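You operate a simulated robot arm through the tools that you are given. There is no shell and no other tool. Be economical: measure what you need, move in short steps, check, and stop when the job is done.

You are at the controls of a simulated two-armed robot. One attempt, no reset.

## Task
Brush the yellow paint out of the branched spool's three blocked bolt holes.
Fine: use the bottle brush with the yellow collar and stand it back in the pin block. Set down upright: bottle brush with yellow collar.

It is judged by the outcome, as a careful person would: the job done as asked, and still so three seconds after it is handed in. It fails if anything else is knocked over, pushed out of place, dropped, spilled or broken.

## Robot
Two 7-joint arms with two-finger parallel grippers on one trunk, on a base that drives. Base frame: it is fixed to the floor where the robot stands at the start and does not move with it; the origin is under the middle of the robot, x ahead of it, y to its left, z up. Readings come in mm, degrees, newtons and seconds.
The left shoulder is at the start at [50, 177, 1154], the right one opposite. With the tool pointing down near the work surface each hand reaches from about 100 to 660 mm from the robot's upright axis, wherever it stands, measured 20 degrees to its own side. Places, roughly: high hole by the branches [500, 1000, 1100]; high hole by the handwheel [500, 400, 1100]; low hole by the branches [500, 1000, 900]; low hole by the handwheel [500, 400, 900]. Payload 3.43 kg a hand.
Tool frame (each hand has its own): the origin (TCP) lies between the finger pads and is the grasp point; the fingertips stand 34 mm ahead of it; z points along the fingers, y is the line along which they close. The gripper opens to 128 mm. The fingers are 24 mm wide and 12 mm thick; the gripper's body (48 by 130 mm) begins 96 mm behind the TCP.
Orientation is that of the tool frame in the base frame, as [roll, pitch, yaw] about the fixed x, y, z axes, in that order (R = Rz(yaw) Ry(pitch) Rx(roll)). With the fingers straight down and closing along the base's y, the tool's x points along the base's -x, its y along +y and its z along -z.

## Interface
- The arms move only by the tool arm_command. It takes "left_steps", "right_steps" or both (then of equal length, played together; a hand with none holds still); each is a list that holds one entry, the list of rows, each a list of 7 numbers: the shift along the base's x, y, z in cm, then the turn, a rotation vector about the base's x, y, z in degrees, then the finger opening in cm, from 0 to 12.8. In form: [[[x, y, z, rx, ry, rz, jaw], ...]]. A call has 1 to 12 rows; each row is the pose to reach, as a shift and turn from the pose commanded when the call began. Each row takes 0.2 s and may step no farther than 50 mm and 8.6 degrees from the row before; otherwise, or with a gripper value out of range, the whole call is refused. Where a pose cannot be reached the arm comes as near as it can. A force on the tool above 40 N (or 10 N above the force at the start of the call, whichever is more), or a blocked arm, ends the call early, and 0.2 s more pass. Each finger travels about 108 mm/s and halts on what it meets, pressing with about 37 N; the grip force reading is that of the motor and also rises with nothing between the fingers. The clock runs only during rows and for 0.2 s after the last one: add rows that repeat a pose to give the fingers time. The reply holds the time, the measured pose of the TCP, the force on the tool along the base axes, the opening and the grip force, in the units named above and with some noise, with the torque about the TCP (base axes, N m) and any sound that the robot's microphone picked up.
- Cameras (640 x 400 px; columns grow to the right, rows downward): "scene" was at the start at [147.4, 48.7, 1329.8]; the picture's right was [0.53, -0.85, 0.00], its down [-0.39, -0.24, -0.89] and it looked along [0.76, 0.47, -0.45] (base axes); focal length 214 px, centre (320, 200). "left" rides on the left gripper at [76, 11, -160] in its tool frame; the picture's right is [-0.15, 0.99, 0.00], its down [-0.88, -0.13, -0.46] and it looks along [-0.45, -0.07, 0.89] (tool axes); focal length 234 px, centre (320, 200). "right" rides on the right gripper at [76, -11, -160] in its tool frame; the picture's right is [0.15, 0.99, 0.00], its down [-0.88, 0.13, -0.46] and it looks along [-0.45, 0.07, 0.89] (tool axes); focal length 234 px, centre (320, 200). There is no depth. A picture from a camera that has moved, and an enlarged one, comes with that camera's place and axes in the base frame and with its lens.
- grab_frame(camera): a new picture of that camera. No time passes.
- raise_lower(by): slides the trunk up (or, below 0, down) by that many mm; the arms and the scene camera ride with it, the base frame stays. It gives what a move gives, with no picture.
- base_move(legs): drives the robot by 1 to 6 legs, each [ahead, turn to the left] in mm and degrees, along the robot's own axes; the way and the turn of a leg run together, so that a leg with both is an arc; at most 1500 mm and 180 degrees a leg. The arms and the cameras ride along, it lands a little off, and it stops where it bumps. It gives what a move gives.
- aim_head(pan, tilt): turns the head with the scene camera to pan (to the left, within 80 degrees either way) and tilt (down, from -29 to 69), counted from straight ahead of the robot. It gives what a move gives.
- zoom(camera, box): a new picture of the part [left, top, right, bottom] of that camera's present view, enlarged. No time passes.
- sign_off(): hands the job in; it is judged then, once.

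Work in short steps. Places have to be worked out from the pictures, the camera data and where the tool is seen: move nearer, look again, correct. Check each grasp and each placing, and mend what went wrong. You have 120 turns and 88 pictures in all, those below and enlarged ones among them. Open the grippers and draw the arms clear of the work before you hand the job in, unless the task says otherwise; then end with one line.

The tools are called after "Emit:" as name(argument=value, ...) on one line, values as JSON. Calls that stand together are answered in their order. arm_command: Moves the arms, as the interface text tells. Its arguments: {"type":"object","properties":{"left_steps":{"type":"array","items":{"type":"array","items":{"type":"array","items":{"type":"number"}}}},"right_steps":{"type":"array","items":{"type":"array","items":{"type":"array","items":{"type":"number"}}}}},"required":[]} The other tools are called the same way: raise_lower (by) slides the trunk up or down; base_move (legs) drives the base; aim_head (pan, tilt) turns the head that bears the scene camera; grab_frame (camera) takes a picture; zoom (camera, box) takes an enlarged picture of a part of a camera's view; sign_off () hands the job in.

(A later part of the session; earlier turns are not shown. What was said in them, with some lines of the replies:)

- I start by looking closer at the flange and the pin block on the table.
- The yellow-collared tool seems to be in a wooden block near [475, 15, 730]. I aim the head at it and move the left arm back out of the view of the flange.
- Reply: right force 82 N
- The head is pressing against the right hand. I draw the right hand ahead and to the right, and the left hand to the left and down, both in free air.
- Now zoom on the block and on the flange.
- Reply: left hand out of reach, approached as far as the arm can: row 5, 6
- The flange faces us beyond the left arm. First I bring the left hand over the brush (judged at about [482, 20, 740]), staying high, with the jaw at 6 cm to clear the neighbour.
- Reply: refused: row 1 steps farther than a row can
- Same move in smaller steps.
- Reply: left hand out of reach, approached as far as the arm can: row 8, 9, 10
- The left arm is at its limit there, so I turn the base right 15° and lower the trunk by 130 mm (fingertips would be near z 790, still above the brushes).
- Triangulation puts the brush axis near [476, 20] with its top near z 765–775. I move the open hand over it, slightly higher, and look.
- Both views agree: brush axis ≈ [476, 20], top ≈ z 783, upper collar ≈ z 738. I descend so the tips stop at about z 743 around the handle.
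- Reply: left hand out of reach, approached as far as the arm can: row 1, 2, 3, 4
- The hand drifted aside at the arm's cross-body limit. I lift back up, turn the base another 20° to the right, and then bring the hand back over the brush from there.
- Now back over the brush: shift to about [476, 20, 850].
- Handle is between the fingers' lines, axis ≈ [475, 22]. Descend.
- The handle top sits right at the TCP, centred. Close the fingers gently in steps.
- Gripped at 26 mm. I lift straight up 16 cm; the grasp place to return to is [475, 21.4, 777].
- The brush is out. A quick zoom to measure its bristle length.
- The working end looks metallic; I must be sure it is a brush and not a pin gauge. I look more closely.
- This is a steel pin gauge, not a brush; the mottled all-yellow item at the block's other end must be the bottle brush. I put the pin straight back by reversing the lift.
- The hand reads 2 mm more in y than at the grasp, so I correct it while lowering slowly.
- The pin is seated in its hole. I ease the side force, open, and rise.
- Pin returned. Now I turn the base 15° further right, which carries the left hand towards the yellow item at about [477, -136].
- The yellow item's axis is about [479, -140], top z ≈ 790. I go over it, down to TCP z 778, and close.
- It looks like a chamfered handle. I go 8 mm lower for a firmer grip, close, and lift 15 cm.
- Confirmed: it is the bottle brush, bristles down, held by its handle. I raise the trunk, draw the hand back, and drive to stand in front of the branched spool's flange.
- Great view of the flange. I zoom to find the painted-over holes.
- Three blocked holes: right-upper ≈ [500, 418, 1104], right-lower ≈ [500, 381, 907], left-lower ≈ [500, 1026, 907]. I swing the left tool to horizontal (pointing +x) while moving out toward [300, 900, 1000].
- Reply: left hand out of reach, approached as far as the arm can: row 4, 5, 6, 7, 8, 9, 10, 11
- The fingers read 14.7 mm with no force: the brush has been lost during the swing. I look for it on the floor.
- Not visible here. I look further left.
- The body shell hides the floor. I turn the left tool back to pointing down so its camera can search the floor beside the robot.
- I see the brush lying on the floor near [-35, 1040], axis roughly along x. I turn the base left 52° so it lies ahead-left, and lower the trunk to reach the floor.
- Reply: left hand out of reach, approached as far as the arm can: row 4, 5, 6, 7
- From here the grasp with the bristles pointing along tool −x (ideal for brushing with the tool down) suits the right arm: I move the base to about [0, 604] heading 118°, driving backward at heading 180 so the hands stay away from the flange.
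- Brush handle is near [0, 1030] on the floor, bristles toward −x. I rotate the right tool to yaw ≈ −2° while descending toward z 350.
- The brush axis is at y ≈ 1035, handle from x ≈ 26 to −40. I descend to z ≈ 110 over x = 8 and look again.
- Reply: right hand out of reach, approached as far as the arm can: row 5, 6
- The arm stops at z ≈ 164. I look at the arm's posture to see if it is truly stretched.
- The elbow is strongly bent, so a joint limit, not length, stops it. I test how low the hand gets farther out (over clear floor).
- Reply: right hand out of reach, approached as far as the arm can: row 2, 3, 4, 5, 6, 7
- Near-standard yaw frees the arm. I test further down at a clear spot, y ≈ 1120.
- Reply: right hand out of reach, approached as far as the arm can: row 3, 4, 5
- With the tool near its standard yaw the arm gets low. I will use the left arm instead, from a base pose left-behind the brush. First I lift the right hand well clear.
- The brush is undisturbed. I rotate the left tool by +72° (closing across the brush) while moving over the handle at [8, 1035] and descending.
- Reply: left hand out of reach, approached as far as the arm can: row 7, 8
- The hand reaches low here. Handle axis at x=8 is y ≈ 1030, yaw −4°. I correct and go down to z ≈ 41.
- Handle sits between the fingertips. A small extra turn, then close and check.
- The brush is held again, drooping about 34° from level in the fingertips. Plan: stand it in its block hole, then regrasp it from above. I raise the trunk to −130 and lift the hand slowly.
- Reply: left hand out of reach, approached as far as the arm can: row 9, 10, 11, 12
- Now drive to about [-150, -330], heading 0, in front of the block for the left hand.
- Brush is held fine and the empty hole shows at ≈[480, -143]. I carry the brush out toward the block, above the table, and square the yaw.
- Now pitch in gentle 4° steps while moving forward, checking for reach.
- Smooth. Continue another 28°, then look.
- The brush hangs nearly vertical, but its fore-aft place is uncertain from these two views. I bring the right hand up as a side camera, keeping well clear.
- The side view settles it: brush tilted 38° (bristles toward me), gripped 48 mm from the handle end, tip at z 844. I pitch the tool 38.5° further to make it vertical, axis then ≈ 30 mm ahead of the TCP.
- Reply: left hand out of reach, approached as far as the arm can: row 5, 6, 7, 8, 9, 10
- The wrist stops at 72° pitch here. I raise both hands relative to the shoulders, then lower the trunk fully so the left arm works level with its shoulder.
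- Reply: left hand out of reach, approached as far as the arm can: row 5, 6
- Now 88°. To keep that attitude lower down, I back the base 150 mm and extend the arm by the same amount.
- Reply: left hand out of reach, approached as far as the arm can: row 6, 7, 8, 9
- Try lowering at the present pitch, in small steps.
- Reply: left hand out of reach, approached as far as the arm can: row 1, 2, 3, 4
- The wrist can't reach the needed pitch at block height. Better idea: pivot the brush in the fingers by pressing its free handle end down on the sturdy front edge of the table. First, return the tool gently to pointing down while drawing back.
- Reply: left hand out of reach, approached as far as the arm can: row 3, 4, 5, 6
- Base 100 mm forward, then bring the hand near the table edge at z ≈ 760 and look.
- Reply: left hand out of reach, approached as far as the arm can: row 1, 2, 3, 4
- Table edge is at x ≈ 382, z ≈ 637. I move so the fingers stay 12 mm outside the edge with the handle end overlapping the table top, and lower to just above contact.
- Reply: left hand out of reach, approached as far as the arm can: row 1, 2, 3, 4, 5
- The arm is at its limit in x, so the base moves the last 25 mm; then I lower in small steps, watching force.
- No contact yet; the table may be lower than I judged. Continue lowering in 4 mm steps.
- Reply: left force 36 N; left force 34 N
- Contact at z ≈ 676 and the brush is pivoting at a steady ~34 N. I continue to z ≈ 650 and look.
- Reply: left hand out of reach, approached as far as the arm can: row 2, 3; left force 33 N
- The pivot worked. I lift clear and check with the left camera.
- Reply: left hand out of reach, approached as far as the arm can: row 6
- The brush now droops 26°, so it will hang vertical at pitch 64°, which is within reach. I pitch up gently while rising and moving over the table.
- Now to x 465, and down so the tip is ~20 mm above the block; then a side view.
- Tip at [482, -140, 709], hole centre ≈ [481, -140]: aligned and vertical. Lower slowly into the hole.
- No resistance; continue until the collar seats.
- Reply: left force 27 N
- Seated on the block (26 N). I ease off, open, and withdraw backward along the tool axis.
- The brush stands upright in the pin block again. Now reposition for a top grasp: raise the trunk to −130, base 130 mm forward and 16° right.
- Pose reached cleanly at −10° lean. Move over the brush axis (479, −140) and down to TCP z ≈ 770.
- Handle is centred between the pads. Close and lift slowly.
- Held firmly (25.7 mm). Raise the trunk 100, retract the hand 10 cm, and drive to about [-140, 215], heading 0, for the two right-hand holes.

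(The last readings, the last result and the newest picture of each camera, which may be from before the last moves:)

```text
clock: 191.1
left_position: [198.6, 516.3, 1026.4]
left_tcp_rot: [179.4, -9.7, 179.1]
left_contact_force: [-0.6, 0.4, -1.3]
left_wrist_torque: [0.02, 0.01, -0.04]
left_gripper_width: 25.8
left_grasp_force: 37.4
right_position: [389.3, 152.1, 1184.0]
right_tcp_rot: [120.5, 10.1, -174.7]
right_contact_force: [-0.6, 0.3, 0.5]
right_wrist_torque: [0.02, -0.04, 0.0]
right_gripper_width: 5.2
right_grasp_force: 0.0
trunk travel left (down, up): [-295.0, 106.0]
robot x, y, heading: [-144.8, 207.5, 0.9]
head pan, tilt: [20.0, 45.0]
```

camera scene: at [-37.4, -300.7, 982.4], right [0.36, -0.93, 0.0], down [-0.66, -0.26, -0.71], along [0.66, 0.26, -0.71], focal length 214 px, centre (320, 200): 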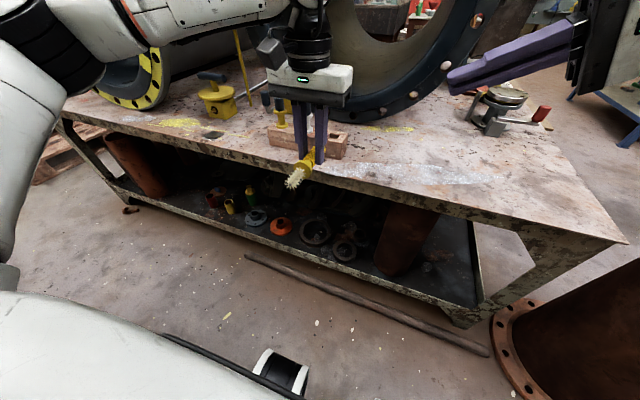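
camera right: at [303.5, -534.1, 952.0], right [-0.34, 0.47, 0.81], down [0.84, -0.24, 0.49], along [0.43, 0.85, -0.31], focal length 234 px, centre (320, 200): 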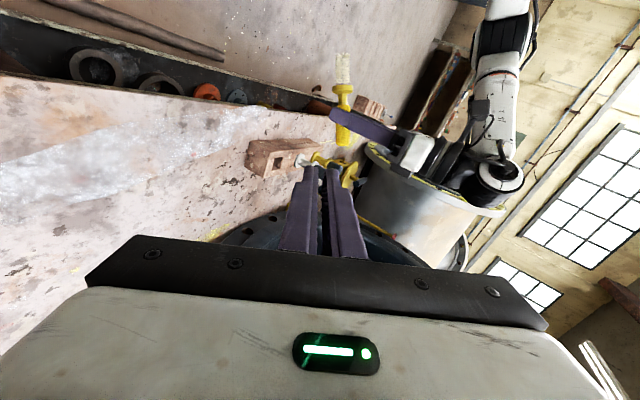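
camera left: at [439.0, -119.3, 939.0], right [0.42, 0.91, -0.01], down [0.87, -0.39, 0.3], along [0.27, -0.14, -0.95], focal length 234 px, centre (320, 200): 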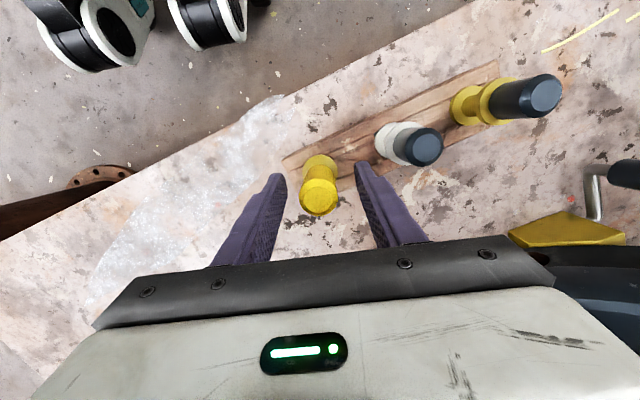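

Now lower the trunk by 100 so the hole lies above shoulder level, then swing the tool toward level in 4.5° steps.

Emit:
raise_lower(by=-100)

Emit:
arm_command(left_steps=[[[0.8, -0.4, 0, 0, -4.5, 0, 1], [1.6, -0.8, 0, 0, -9, 0, 1], [2.4, -1.2, 0, 0, -13.5, 0, 1], [3.2, -1.6, 0.2, 0, -18, 0, 1], [4, -2, 0.5, 0, -22.5, 0, 1], [4.8, -2.4, 1, 0, -27, 0, 1], [5.6, -2.8, 1.5, 0, -31.5, 0, 1], [6.4, -3.2, 2, 0, -36, 0, 1]]], right_steps=[[[-1.2, -1.2, 0, 0, 0, 0, 0.5], [-2.5, -2.5, 0, 0, 0, 0, 0.5], [-4, -4, 0, 0, 0, 0, 0.5], [-5.5, -5.5, 0, 0, 0, 0, 0.5], [-7, -7, 0, 0, 0, 0, 0.5], [-8, -8.5, 0, 0, 0, 0, 0.5], [-9, -10, 0, 0, 0, 0, 0.5], [-10, -11, 0, 0, 0, 0, 0.5]]])

```text
clock: 192.4
left_position: [199.8, 515.9, 926.2]
left_tcp_rot: [179.4, -9.7, 179.1]
left_contact_force: [-0.4, -0.3, 0.4]
left_wrist_torque: [-0.05, -0.01, -0.01]
left_gripper_width: 25.8
left_grasp_force: 36.8
right_position: [390.0, 152.8, 1085.1]
right_tcp_rot: [120.4, 10.0, -174.6]
right_contact_force: [0.5, -0.6, 1.0]
right_wrist_torque: [-0.06, -0.01, 0.01]
right_gripper_width: 5.3
right_grasp_force: 0.1
trunk travel left (down, up): [-195.0, 206.0]
robot x, y, heading: [-149.1, 209.1, 0.6]
head pan, tilt: [20.0, 45.0]
```

```text
clock: 194.2
left_position: [264.6, 484.0, 947.0]
left_tcp_rot: [178.8, 26.3, 178.9]
left_contact_force: [-0.9, -0.4, -0.3]
left_wrist_torque: [-0.01, 0.02, 0.01]
left_gripper_width: 26.0
left_grasp_force: 37.1
right_position: [289.0, 42.1, 1083.3]
right_tcp_rot: [120.6, 10.0, -174.7]
right_contact_force: [0.0, -0.1, 0.2]
right_wrist_torque: [0.02, -0.03, -0.04]
right_gripper_width: 5.2
right_grasp_force: 0.0
trunk travel left (down, up): [-195.0, 206.0]
robot x, y, heading: [-140.2, 208.4, 0.7]
head pan, tilt: [20.0, 45.0]
```

Smooth. Continue to pitch 80° and to the stand-off in front of hole A (about [315, 418, 1106]).

Emit:
arm_command(left_steps=[[[0.4, -0.5, 1.3, 0, -4.5, 0, 1], [0.8, -1.1, 2.6, 0, -9, 0, 1], [1.2, -1.6, 3.9, 0, -13.5, 0, 1], [1.6, -2.2, 5.2, 0, -18, 0, 1], [2, -2.7, 6.5, 0, -22.5, 0, 1], [2.5, -3.3, 7.8, 0, -27, 0, 1], [3, -3.8, 9.1, 0, -31.5, 0, 1], [3.5, -4.4, 10.4, 0, -36, 0, 1], [4, -4.9, 11.7, 0, -40.5, 0, 1], [4.5, -5.5, 13, 0, -45, 0, 1], [4.8, -6, 14.5, 0, -49.5, 0, 1], [5, -6.6, 15.9, 0, -54, 0, 1]]])

Emit:
grab_frame(camera="left")

```text
clock: 196.8
left_position: [322.3, 416.9, 1112.2]
left_tcp_rot: [174.2, 80.3, 174.9]
left_contact_force: [-0.5, -0.2, -0.4]
left_wrist_torque: [-0.02, 0.06, 0.01]
left_gripper_width: 26.1
left_grasp_force: 37.1
left hand out of reach, approached as far as the arm can: row 10, 11, 12
right_position: [288.8, 41.9, 1082.9]
right_tcp_rot: [120.5, 10.1, -174.6]
right_contact_force: [0.4, 0.2, 1.0]
right_wrist_torque: [-0.01, 0.0, 0.03]
right_gripper_width: 5.2
right_grasp_force: 0.1
trunk travel left (down, up): [-195.0, 206.0]
robot x, y, heading: [-144.6, 208.4, 0.5]
head pan, tilt: [20.0, 45.0]
```

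```text
12 pictures are left
camera left: at [152.7, 426.2, 1063.7], right [0.01, 0.99, 0.16], down [-0.3, -0.15, 0.94], along [0.95, -0.06, 0.29], focal length 234 px, centre (320, 200)
```

left: 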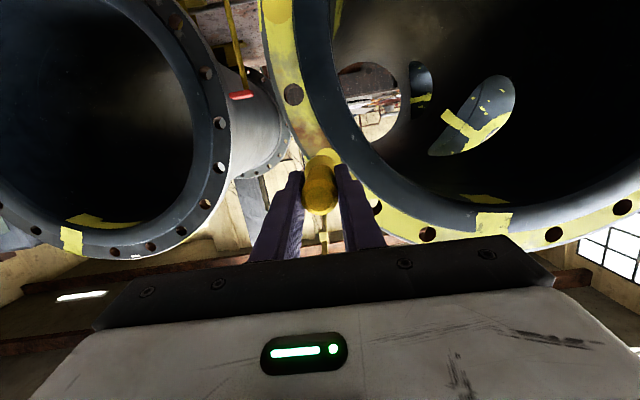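

The brush is held and level. By triangulation the bolt circle centre is ≈[485, 705, 965], radius 316: hole A ≈ [487, 423, 1110]. I shift +5 mm in y and check with the head camera.

Emit:
arm_command(left_steps=[[[0, 0.5, 0, 0, 0, 0, 1], [0.5, 0.5, 0, 0, 0, 0, 1]]])

Emit:
aim_head(pan=20, tilt=12)

Emit:
zoom(camera="scene", box=[220, 120, 420, 280])

```text
clock: 197.4
left_position: [327.7, 421.5, 1110.8]
left_tcp_rot: [174.3, 80.3, 174.9]
left_contact_force: [-0.3, -0.4, -0.1]
left_wrist_torque: [0.0, 0.05, -0.01]
left_gripper_width: 25.7
left_grasp_force: 36.9
right_position: [288.9, 41.4, 1083.4]
right_tcp_rot: [120.6, 10.0, -174.6]
right_contact_force: [-0.1, 0.4, -0.1]
right_wrist_torque: [-0.05, -0.01, 0.01]
right_gripper_width: 5.1
right_grasp_force: 0.1
trunk travel left (down, up): [-195.0, 206.0]
robot x, y, heading: [-144.7, 209.0, 0.5]
head pan, tilt: [20.0, 45.0]
```

```text
clock: 198.4
left_position: [327.8, 421.6, 1110.7]
left_tcp_rot: [174.1, 80.4, 174.8]
left_contact_force: [0.9, 0.4, -0.7]
left_wrist_torque: [0.0, 0.07, -0.01]
left_gripper_width: 25.8
left_grasp_force: 36.8
right_position: [288.9, 42.6, 1083.3]
right_tcp_rot: [120.5, 10.0, -174.7]
right_contact_force: [-0.1, 0.5, -0.4]
right_wrist_torque: [0.0, 0.01, -0.02]
right_gripper_width: 4.9
right_grasp_force: 0.0
trunk travel left (down, up): [-195.0, 206.0]
robot x, y, heading: [-139.5, 206.8, 0.5]
head pan, tilt: [20.0, 12.0]
```

```text
2.50 times, centred on (320, 200) of scene
camera zoom: at [13.7, 242.2, 1224.0], right [0.35, -0.94, 0.0], down [-0.2, -0.07, -0.98], along [0.92, 0.34, -0.21], focal length 536 px, centre (320, 200)
```

zoom: 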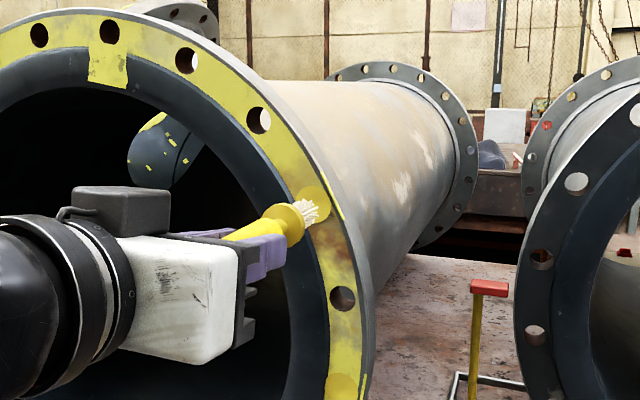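

The bristle tip lines up with the painted hole A. I push in along +x in small steps (with +1 mm y, +2 mm z), then scrub.

Emit:
arm_command(left_steps=[[[1, 0.1, 0.2, 0, 0, 0, 1], [2, 0.1, 0.2, 0, 0, 0, 1], [3, 0.1, 0.2, 0, 0, 0, 1], [4, 0.1, 0.2, 0, 0, 0, 1], [5, 0.1, 0.2, 0, 0, 0, 1], [6, 0.1, 0.2, 0, 0, 0, 1]]])

```text
clock: 199.8
left_position: [385.7, 421.4, 1113.5]
left_tcp_rot: [173.9, 80.3, 174.5]
left_contact_force: [0.1, -0.1, -0.9]
left_wrist_torque: [0.01, 0.03, -0.01]
left_gripper_width: 25.7
left_grasp_force: 37.0
right_position: [287.7, 41.9, 1083.7]
right_tcp_rot: [120.5, 9.9, -174.7]
right_contact_force: [-0.1, -0.1, 0.3]
right_wrist_torque: [-0.01, -0.04, 0.0]
right_gripper_width: 4.9
right_grasp_force: 0.1
trunk travel left (down, up): [-195.0, 206.0]
robot x, y, heading: [-142.6, 210.3, 0.7]
head pan, tilt: [20.0, 12.0]
```

No resistance: the bristles are entering. Go deeper until near the collar and scrub in and out.

Emit:
arm_command(left_steps=[[[1, 0, 0, 0, 0, 0, 1], [1.7, 0, 0, 0, 0, 0, 1], [0, 0, 0, 0, 0, 0, 1], [-2, 0, 0, 0, 0, 0, 1], [0, 0, 0, 0, 0, 0, 1], [1.7, 0, 0, 0, 0, 0, 1], [0, 0, 0, 0, 0, 0, 1], [-2, 0, 0, 0, 0, 0, 1], [0, 0, 0, 0, 0, 0, 1], [1.7, 0, 0, 0, 0, 0, 1], [1.7, 0, 0, 0, 0, 0, 1]]])

Emit:
zoom(camera="scene", box=[250, 140, 380, 250])

```text
clock: 202.2
left_position: [398.0, 421.4, 1112.7]
left_tcp_rot: [174.3, 80.2, 174.9]
left_contact_force: [-25.0, 2.0, -5.0]
left_wrist_torque: [0.02, 0.28, -0.34]
left_gripper_width: 25.7
left_grasp_force: 36.8
right_position: [287.4, 41.3, 1084.5]
right_tcp_rot: [120.4, 10.2, -174.8]
right_contact_force: [0.7, -0.8, 0.5]
right_wrist_torque: [0.0, 0.0, -0.02]
right_gripper_width: 5.2
right_grasp_force: 0.0
trunk travel left (down, up): [-195.0, 206.0]
robot x, y, heading: [-146.3, 207.5, 0.8]
head pan, tilt: [20.0, 12.0]
```

```text
3.64 times, centred on (315, 195) of scene
camera zoom: at [10.5, 242.8, 1224.5], right [0.35, -0.94, 0.0], down [-0.19, -0.07, -0.98], along [0.92, 0.34, -0.21], focal length 780 px, centre (338, 218)
```

zoom: 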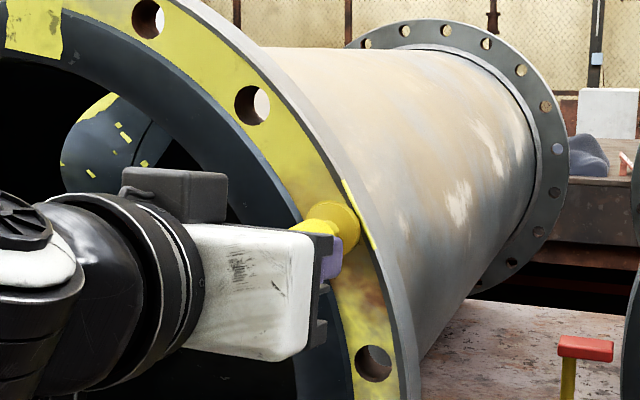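

The collar is against the flange face (TCP x 398 → face x ≈ 478), so the bristles went fully through. Withdraw and check A.

Emit:
arm_command(left_steps=[[[-2, 0, 0, 0, 0, 0, 1], [-4, 0, 0, 0, 0, 0, 1], [-6, 0, 0, 0, 0, 0, 1], [-8, 0, 0, 0, 0, 0, 1], [-10, 0, 0, 0, 0, 0, 1]]])

Emit:
zoom(camera="scene", box=[250, 140, 380, 290])

```text
clock: 203.4
left_position: [315.3, 421.9, 1122.4]
left_tcp_rot: [174.1, 80.3, 174.9]
left_contact_force: [-0.4, 0.8, -1.4]
left_wrist_torque: [-0.03, 0.05, 0.0]
left_gripper_width: 25.3
left_grasp_force: 37.1
left hand out of reach, approached as far as the arm can: row 5
right_position: [288.0, 41.5, 1083.6]
right_tcp_rot: [120.6, 10.0, -174.7]
right_contact_force: [0.4, 0.1, 0.2]
right_wrist_torque: [-0.02, -0.03, 0.04]
right_gripper_width: 4.9
right_grasp_force: 0.1
trunk travel left (down, up): [-195.0, 206.0]
robot x, y, heading: [-143.4, 205.5, 0.4]
head pan, tilt: [20.0, 12.0]
```

```text
2.67 times, centred on (315, 215) of scene
camera zoom: at [13.5, 242.2, 1224.1], right [0.35, -0.94, 0.0], down [-0.19, -0.07, -0.98], along [0.92, 0.34, -0.21], focal length 572 px, centre (333, 160)
```

zoom: 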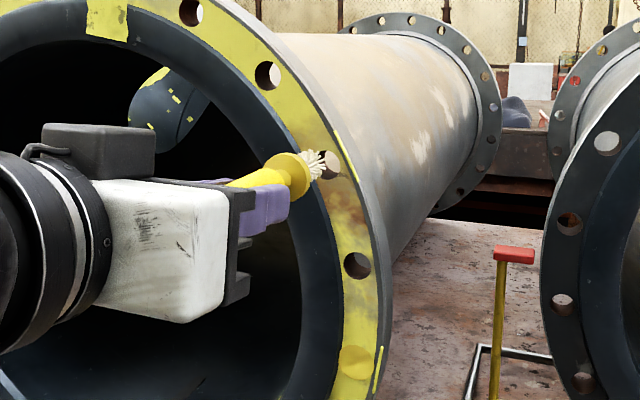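

Hole A is open. Now lower the trunk by 190 mm, bringing the brush to hole B ≈ [478, 391, 921].

Emit:
raise_lower(by=-190)

Emit:
arm_command(left_steps=[[[0, -1, -0.4, 0, 0, 0, 1], [0, -2, -0.8, 0, 0, 0, 1], [0.5, -3.1, -1.2, 0, 0, 0, 1], [1, -3.1, -1.2, 0, 0, 0, 1]]])

Emit:
aim_head(pan=20, tilt=12)

Emit:
zoom(camera="scene", box=[250, 130, 380, 270])

```text
clock: 205.5
left_position: [314.6, 421.8, 932.4]
left_tcp_rot: [174.3, 80.2, 174.9]
left_contact_force: [0.0, -0.2, -0.6]
left_wrist_torque: [-0.02, 0.05, -0.01]
left_gripper_width: 25.5
left_grasp_force: 37.4
right_position: [289.1, 41.9, 892.5]
right_tcp_rot: [120.5, 10.1, -174.6]
right_contact_force: [0.2, -0.3, -0.1]
right_wrist_torque: [-0.02, -0.02, -0.01]
right_gripper_width: 5.2
right_grasp_force: 0.2
trunk travel left (down, up): [-5.0, 396.0]
robot x, y, heading: [-144.5, 208.7, 0.5]
head pan, tilt: [20.0, 12.0]
```

```text
clock: 206.5
left_position: [324.8, 391.5, 919.8]
left_tcp_rot: [174.3, 80.2, 175.0]
left_contact_force: [-0.4, -0.1, -0.4]
left_wrist_torque: [-0.02, 0.04, 0.02]
left_gripper_width: 25.6
left_grasp_force: 37.1
right_position: [288.2, 42.0, 892.9]
right_tcp_rot: [120.4, 10.0, -174.7]
right_contact_force: [0.1, 0.4, -0.5]
right_wrist_torque: [-0.02, 0.02, -0.03]
right_gripper_width: 5.1
right_grasp_force: 0.1
trunk travel left (down, up): [-5.0, 396.0]
robot x, y, heading: [-143.4, 206.7, 0.5]
head pan, tilt: [20.0, 12.0]
```

```text
clock: 207.1
left_position: [323.4, 389.7, 920.3]
left_tcp_rot: [174.2, 80.2, 174.8]
left_contact_force: [0.0, -0.3, -1.6]
left_wrist_torque: [-0.02, 0.06, 0.01]
left_gripper_width: 25.6
left_grasp_force: 36.8
right_position: [287.9, 42.5, 893.6]
right_tcp_rot: [120.6, 10.1, -174.7]
right_contact_force: [-0.3, 0.1, -0.7]
right_wrist_torque: [-0.04, 0.01, -0.01]
right_gripper_width: 5.1
right_grasp_force: 0.1
trunk travel left (down, up): [-5.0, 396.0]
robot x, y, heading: [-142.6, 208.8, 0.5]
head pan, tilt: [20.0, 12.0]
```

```text
2.86 times, centred on (315, 200) of scene
camera zoom: at [13.6, 242.2, 1034.1], right [0.35, -0.94, 0.0], down [-0.19, -0.07, -0.98], along [0.92, 0.34, -0.21], focal length 613 px, centre (334, 200)
```

zoom: 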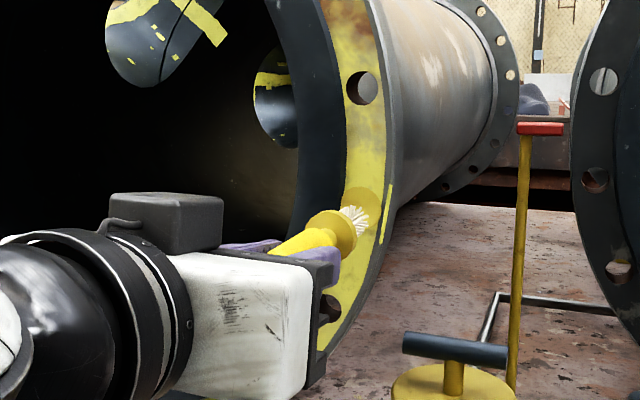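

The tip sits slightly below the blob's centre; I raise 5 mm, y −1 mm, and push in.

Emit:
arm_command(left_steps=[[[0.5, -0.1, 0.5, 0, 0, 0, 1], [1.5, -0.1, 0.5, 0, 0, 0, 1], [2.5, -0.1, 0.5, 0, 0, 0, 1], [3.5, -0.1, 0.5, 0, 0, 0, 1], [4.5, -0.1, 0.5, 0, 0, 0, 1], [5.5, -0.1, 0.5, 0, 0, 0, 1]]])

```text
clock: 208.5
left_position: [379.4, 389.8, 925.8]
left_tcp_rot: [174.1, 80.1, 174.8]
left_contact_force: [0.3, 1.2, -0.7]
left_wrist_torque: [-0.01, 0.04, 0.02]
left_gripper_width: 25.9
left_grasp_force: 36.9
right_position: [289.3, 41.6, 894.7]
right_tcp_rot: [120.6, 10.1, -174.7]
right_contact_force: [0.4, 0.0, 0.1]
right_wrist_torque: [-0.02, 0.02, 0.03]
right_gripper_width: 4.8
right_grasp_force: 0.1
trunk travel left (down, up): [-5.0, 396.0]
robot x, y, heading: [-144.3, 208.0, 0.6]
head pan, tilt: [20.0, 12.0]
```

No resistance; go deep and scrub, then withdraw and check.

Emit:
arm_command(left_steps=[[[1, 0, 0, 0, 0, 0, 1], [1.7, 0, 0, 0, 0, 0, 1], [0, 0, 0, 0, 0, 0, 1], [-2, 0, 0, 0, 0, 0, 1], [0, 0, 0, 0, 0, 0, 1], [1.7, 0, 0, 0, 0, 0, 1], [0, 0, 0, 0, 0, 0, 1], [-2, 0, 0, 0, 0, 0, 1], [0, 0, 0, 0, 0, 0, 1], [1.7, 0, 0, 0, 0, 0, 1], [1.7, 0, 0, 0, 0, 0, 1]]])

Emit:
arm_command(left_steps=[[[-2, 0, 0, 0, 0, 0, 1], [-4, 0, 0, 0, 0, 0, 1], [-6, 0, 0, 0, 0, 0, 1], [-8, 0, 0, 0, 0, 0, 1], [-8, -1, 0, 0, 0, 0, 1]]])

Emit:
zoom(camera="scene", box=[250, 130, 380, 270])

```text
clock: 210.9
left_position: [395.4, 388.5, 924.8]
left_tcp_rot: [174.0, 80.3, 174.8]
left_contact_force: [-0.5, -0.2, -1.9]
left_wrist_torque: [-0.02, 0.02, 0.02]
left_gripper_width: 25.6
left_grasp_force: 37.3
right_position: [287.6, 42.7, 893.1]
right_tcp_rot: [120.5, 10.1, -174.6]
right_contact_force: [0.4, 0.1, 0.1]
right_wrist_torque: [-0.01, -0.02, 0.0]
right_gripper_width: 5.0
right_grasp_force: 0.0
trunk travel left (down, up): [-5.0, 396.0]
robot x, y, heading: [-141.4, 209.3, 0.4]
head pan, tilt: [20.0, 12.0]
```

```text
clock: 212.1
left_position: [316.8, 380.3, 925.5]
left_tcp_rot: [174.3, 80.2, 174.9]
left_contact_force: [-0.4, 0.3, -0.9]
left_wrist_torque: [0.03, 0.02, 0.01]
left_gripper_width: 25.1
left_grasp_force: 37.3
right_position: [289.0, 41.3, 893.0]
right_tcp_rot: [120.5, 10.0, -174.7]
right_contact_force: [-0.3, 0.2, -0.1]
right_wrist_torque: [-0.01, -0.01, 0.01]
right_gripper_width: 5.0
right_grasp_force: 0.1
trunk travel left (down, up): [-5.0, 396.0]
robot x, y, heading: [-143.4, 210.2, 0.5]
head pan, tilt: [20.0, 12.0]
```

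```text
2.86 times, centred on (315, 200) of scene
camera zoom: at [13.6, 242.3, 1034.1], right [0.35, -0.94, 0.0], down [-0.19, -0.07, -0.98], along [0.92, 0.34, -0.21], focal length 613 px, centre (334, 200)
```

zoom: 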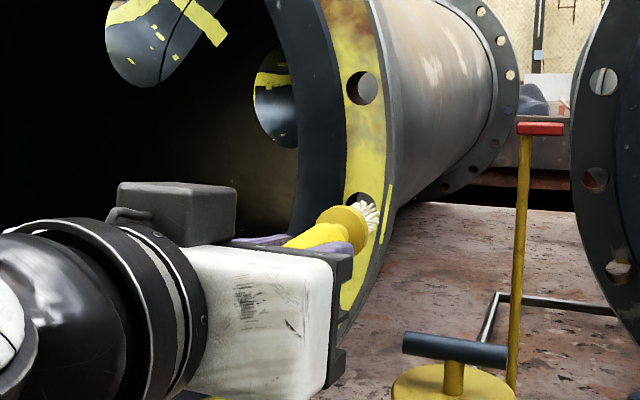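

Hole B is open too. Now drive 621 mm along +y (slightly back) to reach hole C ≈ [478, 1013, 924].

Emit:
base_move(legs=[[0, 91.5], [621, 0], [0, -92]])

Emit:
zoom(camera="scene", box=[220, 120, 400, 280])

```text
clock: 223.3
left_position: [300.3, 996.3, 925.6]
left_tcp_rot: [174.2, 80.3, 175.0]
left_contact_force: [1.0, 0.1, -0.1]
left_wrist_torque: [-0.02, 0.03, -0.02]
left_gripper_width: 25.3
left_grasp_force: 36.6
right_position: [271.9, 658.6, 893.2]
right_tcp_rot: [120.5, 10.0, -174.6]
right_contact_force: [1.2, -0.2, 0.8]
right_wrist_torque: [0.07, 0.0, 0.01]
right_gripper_width: 4.9
right_grasp_force: 0.1
trunk travel left (down, up): [-5.0, 396.0]
robot x, y, heading: [-157.6, 825.0, 0.7]
head pan, tilt: [20.0, 12.0]
```

```text
2.50 times, centred on (310, 200) of scene
camera zoom: at [-3.2, 858.3, 1034.1], right [0.35, -0.94, 0.0], down [-0.19, -0.07, -0.98], along [0.91, 0.35, -0.21], focal length 536 px, centre (345, 200)
```

zoom: 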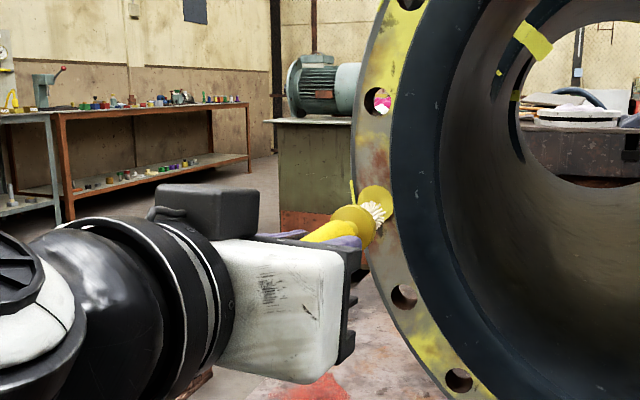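

Blob C is at about [478, 1011, 923]. I shift y by +14 mm and push in.

Emit:
arm_command(left_steps=[[[0, 0.7, 0, 0, 0, 0, 1], [0, 1.4, 0, 0, 0, 0, 1], [1.5, 1.4, -0.1, 0, 0, 0, 1], [3, 1.4, -0.1, 0, 0, 0, 1], [4.5, 1.4, -0.1, 0, 0, 0, 1], [5.5, 1.4, -0.1, 0, 0, 0, 1], [6.5, 1.4, -0.1, 0, 0, 0, 1], [7.5, 1.4, -0.1, 0, 0, 0, 1]]])

```text
clock: 225.1
left_position: [375.6, 1009.0, 924.5]
left_tcp_rot: [174.3, 80.2, 175.2]
left_contact_force: [-0.4, -0.4, -1.3]
left_wrist_torque: [0.01, 0.04, 0.02]
left_gripper_width: 25.0
left_grasp_force: 36.6
right_position: [272.5, 656.3, 893.8]
right_tcp_rot: [120.5, 10.0, -174.6]
right_contact_force: [0.0, 0.3, 0.4]
right_wrist_torque: [-0.01, 0.03, 0.01]
right_gripper_width: 4.8
right_grasp_force: 0.0
trunk travel left (down, up): [-5.0, 396.0]
robot x, y, heading: [-162.1, 819.9, 0.8]
head pan, tilt: [20.0, 12.0]
```

Entering freely. Scrub deep, withdraw and check.

Emit:
arm_command(left_steps=[[[1, 0, 0, 0, 0, 0, 1], [2, 0, 0, 0, 0, 0, 1], [0, 0, 0, 0, 0, 0, 1], [-2, 0, 0, 0, 0, 0, 1], [0, 0, 0, 0, 0, 0, 1], [2, 0, 0, 0, 0, 0, 1], [0, 0, 0, 0, 0, 0, 1], [-2, 0, 0, 0, 0, 0, 1], [0, 0, 0, 0, 0, 0, 1], [2, 0, 0, 0, 0, 0, 1], [2, 0, 0, 0, 0, 0, 1]]])

Emit:
arm_command(left_steps=[[[-2, 0, 0, 0, 0, 0, 1], [-4, 0, 0, 0, 0, 0, 1], [-6, 0, 0, 0, 0, 0, 1], [-8, 0, 0, 0, 0, 0, 1], [-10, -0.5, 0, 0, 0, 0, 1]]])

Emit:
zoom(camera="scene", box=[220, 120, 400, 280])

```text
clock: 227.5
left_position: [395.8, 1010.2, 925.4]
left_tcp_rot: [174.2, 80.2, 175.0]
left_contact_force: [-0.4, 0.0, -1.5]
left_wrist_torque: [0.02, 0.02, 0.04]
left_gripper_width: 25.4
left_grasp_force: 36.6
right_position: [274.0, 658.9, 894.0]
right_tcp_rot: [120.6, 10.0, -174.6]
right_contact_force: [-0.9, 0.0, 0.4]
right_wrist_torque: [-0.01, -0.02, 0.0]
right_gripper_width: 5.1
right_grasp_force: 0.0
trunk travel left (down, up): [-5.0, 396.0]
robot x, y, heading: [-162.8, 824.9, 0.5]
head pan, tilt: [20.0, 12.0]
```

```text
clock: 228.7
left_position: [294.0, 1005.8, 925.5]
left_tcp_rot: [174.4, 80.1, 175.1]
left_contact_force: [-0.5, 0.2, -1.3]
left_wrist_torque: [0.02, 0.05, 0.01]
left_gripper_width: 25.0
left_grasp_force: 37.7
right_position: [272.8, 658.1, 893.4]
right_tcp_rot: [120.5, 10.0, -174.6]
right_contact_force: [-0.4, 0.1, 0.2]
right_wrist_torque: [-0.01, 0.0, 0.01]
right_gripper_width: 5.0
right_grasp_force: 0.0
trunk travel left (down, up): [-5.0, 396.0]
robot x, y, heading: [-161.6, 822.4, 1.0]
head pan, tilt: [20.0, 12.0]
```

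```text
2.50 times, centred on (310, 200) of scene
camera zoom: at [-3.1, 858.3, 1034.1], right [0.35, -0.94, 0.0], down [-0.19, -0.07, -0.98], along [0.91, 0.35, -0.21], focal length 536 px, centre (345, 200)
```

zoom: 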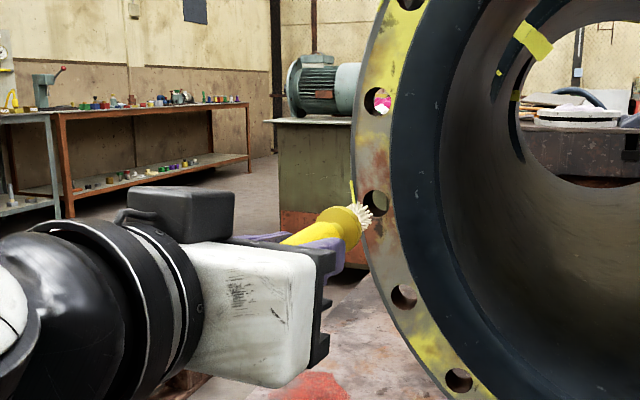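

All three holes are open. Now return the brush: trunk up 190, then reverse the earlier swing gently to the −10° grasp attitude.

Emit:
raise_lower(by=190)

Emit:
arm_command(left_steps=[[[-0.4, 0.7, -1.3, 0, 4.5, 0, 1], [-0.8, 1.4, -2.6, 0, 9, 0, 1], [-1.2, 2.1, -3.9, 0, 13.5, 0, 1], [-1.6, 2.8, -5.2, 0, 18, 0, 1], [-2, 3.5, -6.5, 0, 22.5, 0, 1], [-2.4, 4.2, -7.8, 0, 27, 0, 1], [-2.8, 4.9, -9.1, 0, 31.5, 0, 1], [-3.2, 5.6, -10.4, 0, 36, 0, 1], [-3.6, 6.3, -11.7, 0, 40.5, 0, 1], [-4, 7, -13, 0, 45, 0, 1], [-4.4, 7.7, -14.5, 0, 49.5, 0, 1], [-4.6, 8.4, -16, 0, 54, 0, 1]]])

Emit:
arm_command(left_steps=[[[-0.8, 0.4, -0.5, 0, 4.5, 0, 1], [-1.6, 0.8, -1, 0, 9, 0, 1], [-2.4, 1.2, -1.4, 0, 13.5, 0, 1], [-3.2, 1.6, -1.7, 0, 18, 0, 1], [-4, 2, -1.9, 0, 22.5, 0, 1], [-4.8, 2.4, -2.1, 0, 27, 0, 1], [-5.6, 2.8, -2.1, 0, 31.5, 0, 1], [-6.4, 3.2, -2.1, 0, 36, 0, 1]]])

```text
clock: 230.8
left_position: [293.6, 1004.6, 1116.3]
left_tcp_rot: [174.3, 80.2, 175.0]
left_contact_force: [0.4, 0.4, -0.9]
left_wrist_torque: [-0.01, 0.04, -0.03]
left_gripper_width: 25.3
left_grasp_force: 36.8
right_position: [271.0, 659.2, 1083.7]
right_tcp_rot: [120.5, 10.0, -174.6]
right_contact_force: [-0.1, 0.1, 0.7]
right_wrist_torque: [0.04, -0.01, -0.03]
right_gripper_width: 4.9
right_grasp_force: 0.0
trunk travel left (down, up): [-195.0, 206.0]
robot x, y, heading: [-159.0, 822.2, 0.9]
head pan, tilt: [20.0, 12.0]
```

```text
clock: 233.4
left_position: [249.5, 1090.0, 956.4]
left_tcp_rot: [178.7, 26.1, 179.0]
left_contact_force: [-0.3, 0.7, -1.3]
left_wrist_torque: [0.03, 0.04, 0.0]
left_gripper_width: 25.1
left_grasp_force: 37.2
right_position: [272.3, 658.7, 1084.6]
right_tcp_rot: [120.5, 10.1, -174.5]
right_contact_force: [-0.8, 0.6, 0.3]
right_wrist_torque: [0.0, 0.01, -0.01]
right_gripper_width: 5.1
right_grasp_force: 0.0
trunk travel left (down, up): [-195.0, 206.0]
robot x, y, heading: [-162.8, 827.9, 0.7]
head pan, tilt: [20.0, 12.0]
```

```text
clock: 235.2
left_position: [183.6, 1121.5, 935.0]
left_tcp_rot: [179.4, -9.9, 179.1]
left_contact_force: [-0.1, -0.6, -0.9]
left_wrist_torque: [0.02, 0.02, -0.01]
left_gripper_width: 25.3
left_grasp_force: 36.9
right_position: [272.7, 657.1, 1082.6]
right_tcp_rot: [120.5, 10.0, -174.6]
right_contact_force: [-0.2, 1.0, 0.6]
right_wrist_torque: [0.01, 0.02, -0.03]
right_gripper_width: 4.8
right_grasp_force: 0.0
trunk travel left (down, up): [-195.0, 206.0]
robot x, y, heading: [-157.3, 823.1, 0.8]
head pan, tilt: [20.0, 12.0]
```

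Now raise 100 for clearance and drive back to the earlier grasp station [-31, -326], heading −15°.

Emit:
raise_lower(by=100)

Emit:
base_move(legs=[[0, -84.5], [1156, 0], [0, 69]])

Emit:
raise_lower(by=-100)

```text
clock: 236.5
left_position: [184.7, 1122.3, 1035.0]
left_tcp_rot: [179.4, -9.8, 179.1]
left_contact_force: [0.3, 1.2, -1.3]
left_wrist_torque: [0.02, -0.04, 0.02]
left_gripper_width: 24.8
left_grasp_force: 37.5
right_position: [272.8, 658.0, 1184.0]
right_tcp_rot: [120.5, 9.9, -174.6]
right_contact_force: [0.1, 0.2, 0.3]
right_wrist_torque: [-0.01, 0.02, 0.03]
right_gripper_width: 5.0
right_grasp_force: 0.1
trunk travel left (down, up): [-295.0, 106.0]
robot x, y, heading: [-160.0, 821.8, 0.7]
head pan, tilt: [20.0, 12.0]
```

```text
clock: 249.0
left_position: [385.4, -106.5, 1035.0]
left_tcp_rot: [179.3, -9.8, 166.4]
left_contact_force: [0.3, -0.6, -1.1]
left_wrist_torque: [0.0, -0.01, -0.02]
left_gripper_width: 25.2
left_grasp_force: 36.4
right_position: [370.0, -576.9, 1183.4]
right_tcp_rot: [120.6, 10.0, 172.6]
right_contact_force: [-0.5, -0.2, 0.3]
right_wrist_torque: [-0.01, 0.04, 0.0]
right_gripper_width: 5.1
right_grasp_force: 0.0
trunk travel left (down, up): [-295.0, 106.0]
robot x, y, heading: [-16.1, -320.4, -12.2]
head pan, tilt: [20.0, 12.0]
```

```text
clock: 250.3
left_position: [386.1, -105.2, 935.2]
left_tcp_rot: [179.3, -9.9, 166.4]
left_contact_force: [0.2, -0.9, -1.3]
left_wrist_torque: [-0.01, -0.03, 0.01]
left_gripper_width: 25.4
left_grasp_force: 37.3
right_position: [368.2, -577.0, 1082.8]
right_tcp_rot: [120.5, 9.9, 172.6]
right_contact_force: [-0.6, -0.1, 0.4]
right_wrist_torque: [-0.01, -0.01, 0.03]
right_gripper_width: 4.9
right_grasp_force: 0.0
trunk travel left (down, up): [-195.0, 206.0]
robot x, y, heading: [-15.7, -321.0, -12.0]
head pan, tilt: [20.0, 12.0]
```

Move the brush over its hole: back to the grasp pose's x, y and yaw, at z ≈ 850 (tip ~25 mm above the block), and look.

Emit:
arm_command(left_steps=[[[2, -0.8, 0, 0, 0, -0.8, 1], [4.5, -1.6, 0, 0, 0, -1.6, 1], [7, -2.6, -1, 0, 0, -2.5, 1], [9.45, -3.5, -3, 0, 0, -2.5, 1], [9.45, -3.5, -6, 0, 0, -2.5, 1], [9.45, -3.5, -8.2, 0, 0, -2.5, 1]]])

Emit:
aim_head(pan=20, tilt=40)

Emit:
zoom(camera="scene", box=[240, 130, 420, 290])

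```text
clock: 251.7
left_position: [479.9, -140.9, 853.3]
left_tcp_rot: [179.3, -9.8, 163.8]
left_contact_force: [-0.5, -0.2, -1.0]
left_wrist_torque: [0.02, 0.0, 0.02]
left_gripper_width: 25.0
left_grasp_force: 36.6
right_position: [369.3, -578.0, 1083.2]
right_tcp_rot: [120.4, 10.1, 172.6]
right_contact_force: [-0.6, 0.5, 0.6]
right_wrist_torque: [-0.01, 0.01, 0.0]
right_gripper_width: 5.0
right_grasp_force: 0.1
trunk travel left (down, up): [-195.0, 206.0]
robot x, y, heading: [-13.0, -322.0, -12.1]
head pan, tilt: [20.0, 12.0]
```

```text
clock: 252.7
left_position: [480.1, -140.4, 853.7]
left_tcp_rot: [179.3, -9.7, 163.8]
left_contact_force: [-0.2, 0.6, -1.3]
left_wrist_torque: [0.0, 0.03, 0.0]
left_gripper_width: 25.0
left_grasp_force: 37.0
right_position: [368.9, -578.1, 1082.5]
right_tcp_rot: [120.4, 9.9, 172.6]
right_contact_force: [0.2, -0.4, 0.0]
right_wrist_torque: [-0.01, 0.03, -0.01]
right_gripper_width: 5.0
right_grasp_force: 0.0
trunk travel left (down, up): [-195.0, 206.0]
robot x, y, heading: [-17.3, -319.1, -12.0]
head pan, tilt: [20.0, 40.0]
```

```text
2.50 times, centred on (330, 210) of scene
camera zoom: at [136.1, -322.7, 1179.7], right [0.14, -0.99, 0.0], down [-0.64, -0.09, -0.77], along [0.76, 0.11, -0.64], focal length 536 px, centre (295, 175)
```

zoom: 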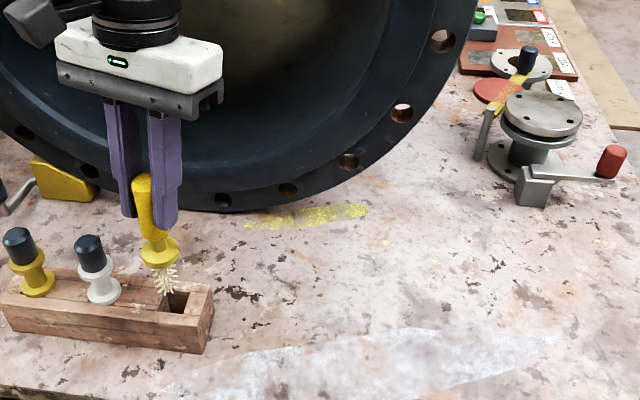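

The tip is over the hole within a few mm. I nudge −1 mm in y and lower slowly, watching the force.

Emit:
arm_command(left_steps=[[[0.05, -0.1, -1, 0, 0, 0, 1], [0.05, -0.1, -2, 0, 0, 0, 1], [0.05, -0.1, -3, 0, 0, 0, 1], [0.05, -0.1, -4, 0, 0, 0, 1], [0.05, -0.1, -5, 0, 0, 0, 1]]])

```text
clock: 253.9
left_position: [479.2, -143.1, 802.8]
left_tcp_rot: [179.3, -9.8, 163.9]
left_contact_force: [-0.1, -0.2, -2.1]
left_wrist_torque: [0.01, 0.03, 0.0]
left_gripper_width: 25.1
left_grasp_force: 36.5
right_position: [369.6, -577.6, 1082.5]
right_tcp_rot: [120.5, 10.0, 172.6]
right_contact_force: [0.3, 0.2, 0.4]
right_wrist_torque: [-0.01, -0.01, 0.0]
right_gripper_width: 5.1
right_grasp_force: 0.1
trunk travel left (down, up): [-195.0, 206.0]
robot x, y, heading: [-19.3, -321.0, -12.1]
head pan, tilt: [20.0, 40.0]
```

In the hole without resistance. Continue to the seat.

Emit:
arm_command(left_steps=[[[0.05, 0.1, -0.8, 0, 0, 0, 1], [0.05, 0.1, -1.6, 0, 0, 0, 1], [0.05, 0.1, -2.4, 0, 0, 0, 1], [0.05, 0.1, -3, 0, 0, 0, 1], [0.05, 0.1, -3.5, 0, 0, 0, 1]]])

Emit:
zoom(camera="scene", box=[230, 180, 350, 290])

```text
clock: 255.1
left_position: [481.4, -140.1, 776.3]
left_tcp_rot: [179.1, -9.5, 163.8]
left_contact_force: [-5.9, 3.6, 20.0]
left_wrist_torque: [0.06, 0.43, -0.05]
left_gripper_width: 25.1
left_grasp_force: 36.2
right_position: [367.1, -576.6, 1084.3]
right_tcp_rot: [120.5, 10.1, 172.6]
right_contact_force: [-0.2, -0.4, 0.8]
right_wrist_torque: [0.01, -0.01, 0.01]
right_gripper_width: 5.0
right_grasp_force: 0.1
trunk travel left (down, up): [-195.0, 206.0]
robot x, y, heading: [-14.9, -319.7, -11.9]
head pan, tilt: [20.0, 40.0]
stopped in row 5 (left hand): the force on the tool passed its limit at 44 N (the readings are from after the stop); the commanded pose is now the measured one
```

```text
3.64 times, centred on (290, 235) of scene
camera zoom: at [134.1, -322.7, 1180.1], right [0.14, -0.99, 0.0], down [-0.64, -0.09, -0.77], along [0.76, 0.11, -0.64], focal length 780 px, centre (429, 73)
```

zoom: 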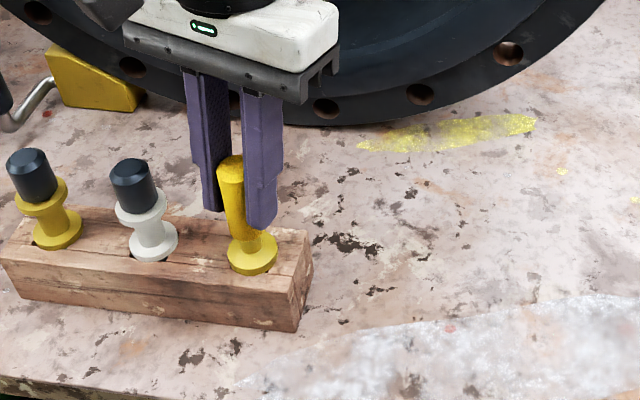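

The collar is seated on the block (the handle slid ~10 mm in the grip earlier). Ease off, open, and withdraw along the tool axis.

Emit:
arm_command(left_steps=[[[0, 0, 0.2, 0, 0, 0, 1], [0, 0, 0.2, 0, 0, 0, 2.6], [0, 0, 0.2, 0, 0, 0, 4], [0, 0, 0.2, 0, 0, 0, 6], [0, 0, 0.2, 0, 0, 0, 6], [0.3, -0.1, 2.2, 0, 0, 0, 6], [0.8, -0.2, 5, 0, 0, 0, 6], [1.3, -0.3, 8, 0, 0, 0, 6], [1.5, -0.4, 12, 0, 0, 0, 6], [-1, 0, 15, 0, 0, 0, 6], [-5, 0, 17, 0, 0, 0, 6], [-9, 0, 18, 0, 0, 0, 6]]])

Emit:
zoom(camera="scene", box=[210, 170, 370, 290])

```text
clock: 257.7
left_position: [390.3, -141.1, 953.3]
left_tcp_rot: [179.1, -9.6, 163.8]
left_contact_force: [0.1, 0.6, 0.6]
left_wrist_torque: [-0.01, -0.01, -0.02]
left_gripper_width: 60.2
left_grasp_force: 0.1
right_position: [369.2, -577.1, 1083.8]
right_tcp_rot: [120.6, 9.8, 172.6]
right_contact_force: [-0.4, -0.5, -0.5]
right_wrist_torque: [-0.02, -0.04, 0.03]
right_gripper_width: 5.0
right_grasp_force: 0.0
trunk travel left (down, up): [-195.0, 206.0]
robot x, y, heading: [-16.4, -320.7, -12.3]
head pan, tilt: [20.0, 40.0]
```

```text
3.33 times, centred on (290, 230) of scene
camera zoom: at [135.7, -322.5, 1179.7], right [0.14, -0.99, 0.0], down [-0.64, -0.09, -0.77], along [0.76, 0.11, -0.64], focal length 715 px, centre (420, 100)
```

zoom: 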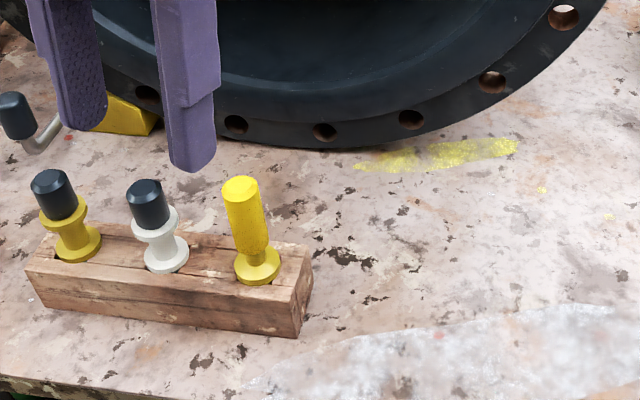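

The brush stands upright in the block and the pins are in place. I open the right gripper too and back the robot away.

Emit:
arm_command(right_steps=[[[0, 0, 0, 0, 0, 0, 4], [0, 0, 0, 0, 0, 0, 8], [0, 0, 0, 0, 0, 0, 8]]], left_steps=[[[0, 0, 2, 0, 0, 0, 8], [0, 0, 3, 0, 0, 0, 8], [0, 0, 3, 0, 0, 0, 8]]])

Emit:
base_move(legs=[[-250, 0]])

```text
clock: 258.5
left_position: [392.4, -141.1, 983.7]
left_tcp_rot: [179.2, -9.6, 163.9]
left_contact_force: [-0.6, -0.2, -0.1]
left_wrist_torque: [-0.06, 0.03, 0.0]
left_gripper_width: 80.0
left_grasp_force: 0.0
right_position: [369.4, -577.2, 1083.6]
right_tcp_rot: [120.4, 10.1, 172.6]
right_contact_force: [0.3, -0.5, -0.9]
right_wrist_torque: [0.01, -0.02, -0.01]
right_gripper_width: 80.1
right_grasp_force: 0.0
trunk travel left (down, up): [-195.0, 206.0]
robot x, y, heading: [-17.4, -322.7, -12.4]
head pan, tilt: [20.0, 40.0]
```

```text
clock: 260.3
left_position: [143.2, -89.2, 982.7]
left_tcp_rot: [179.2, -9.6, 163.6]
left_contact_force: [-0.9, -0.8, 0.5]
left_wrist_torque: [0.02, -0.02, -0.02]
left_gripper_width: 80.0
left_grasp_force: 0.1
right_position: [118.5, -525.0, 1084.5]
right_tcp_rot: [120.4, 9.9, 172.4]
right_contact_force: [0.2, -0.5, -0.4]
right_wrist_torque: [-0.03, 0.01, -0.03]
right_gripper_width: 79.9
right_grasp_force: 0.0
trunk travel left (down, up): [-195.0, 206.0]
robot x, y, heading: [-263.5, -263.9, -12.6]
head pan, tilt: [20.0, 40.0]
```

All three holes are clear, the brush stands upright in its block, and both grippers are open and away from the work.

Emit:
sign_off()

```text
The job is handed in.
```

I brushed the yellow paint out of the branched spool's three blocked bolt holes, and each one looked open in the pictures. The yellow-collared bottle brush is standing upright in the pin block again. On the way I dropped the brush on the floor once and picked it up. I also lifted the yellow-collared pin out by mistake and put it back in its hole.
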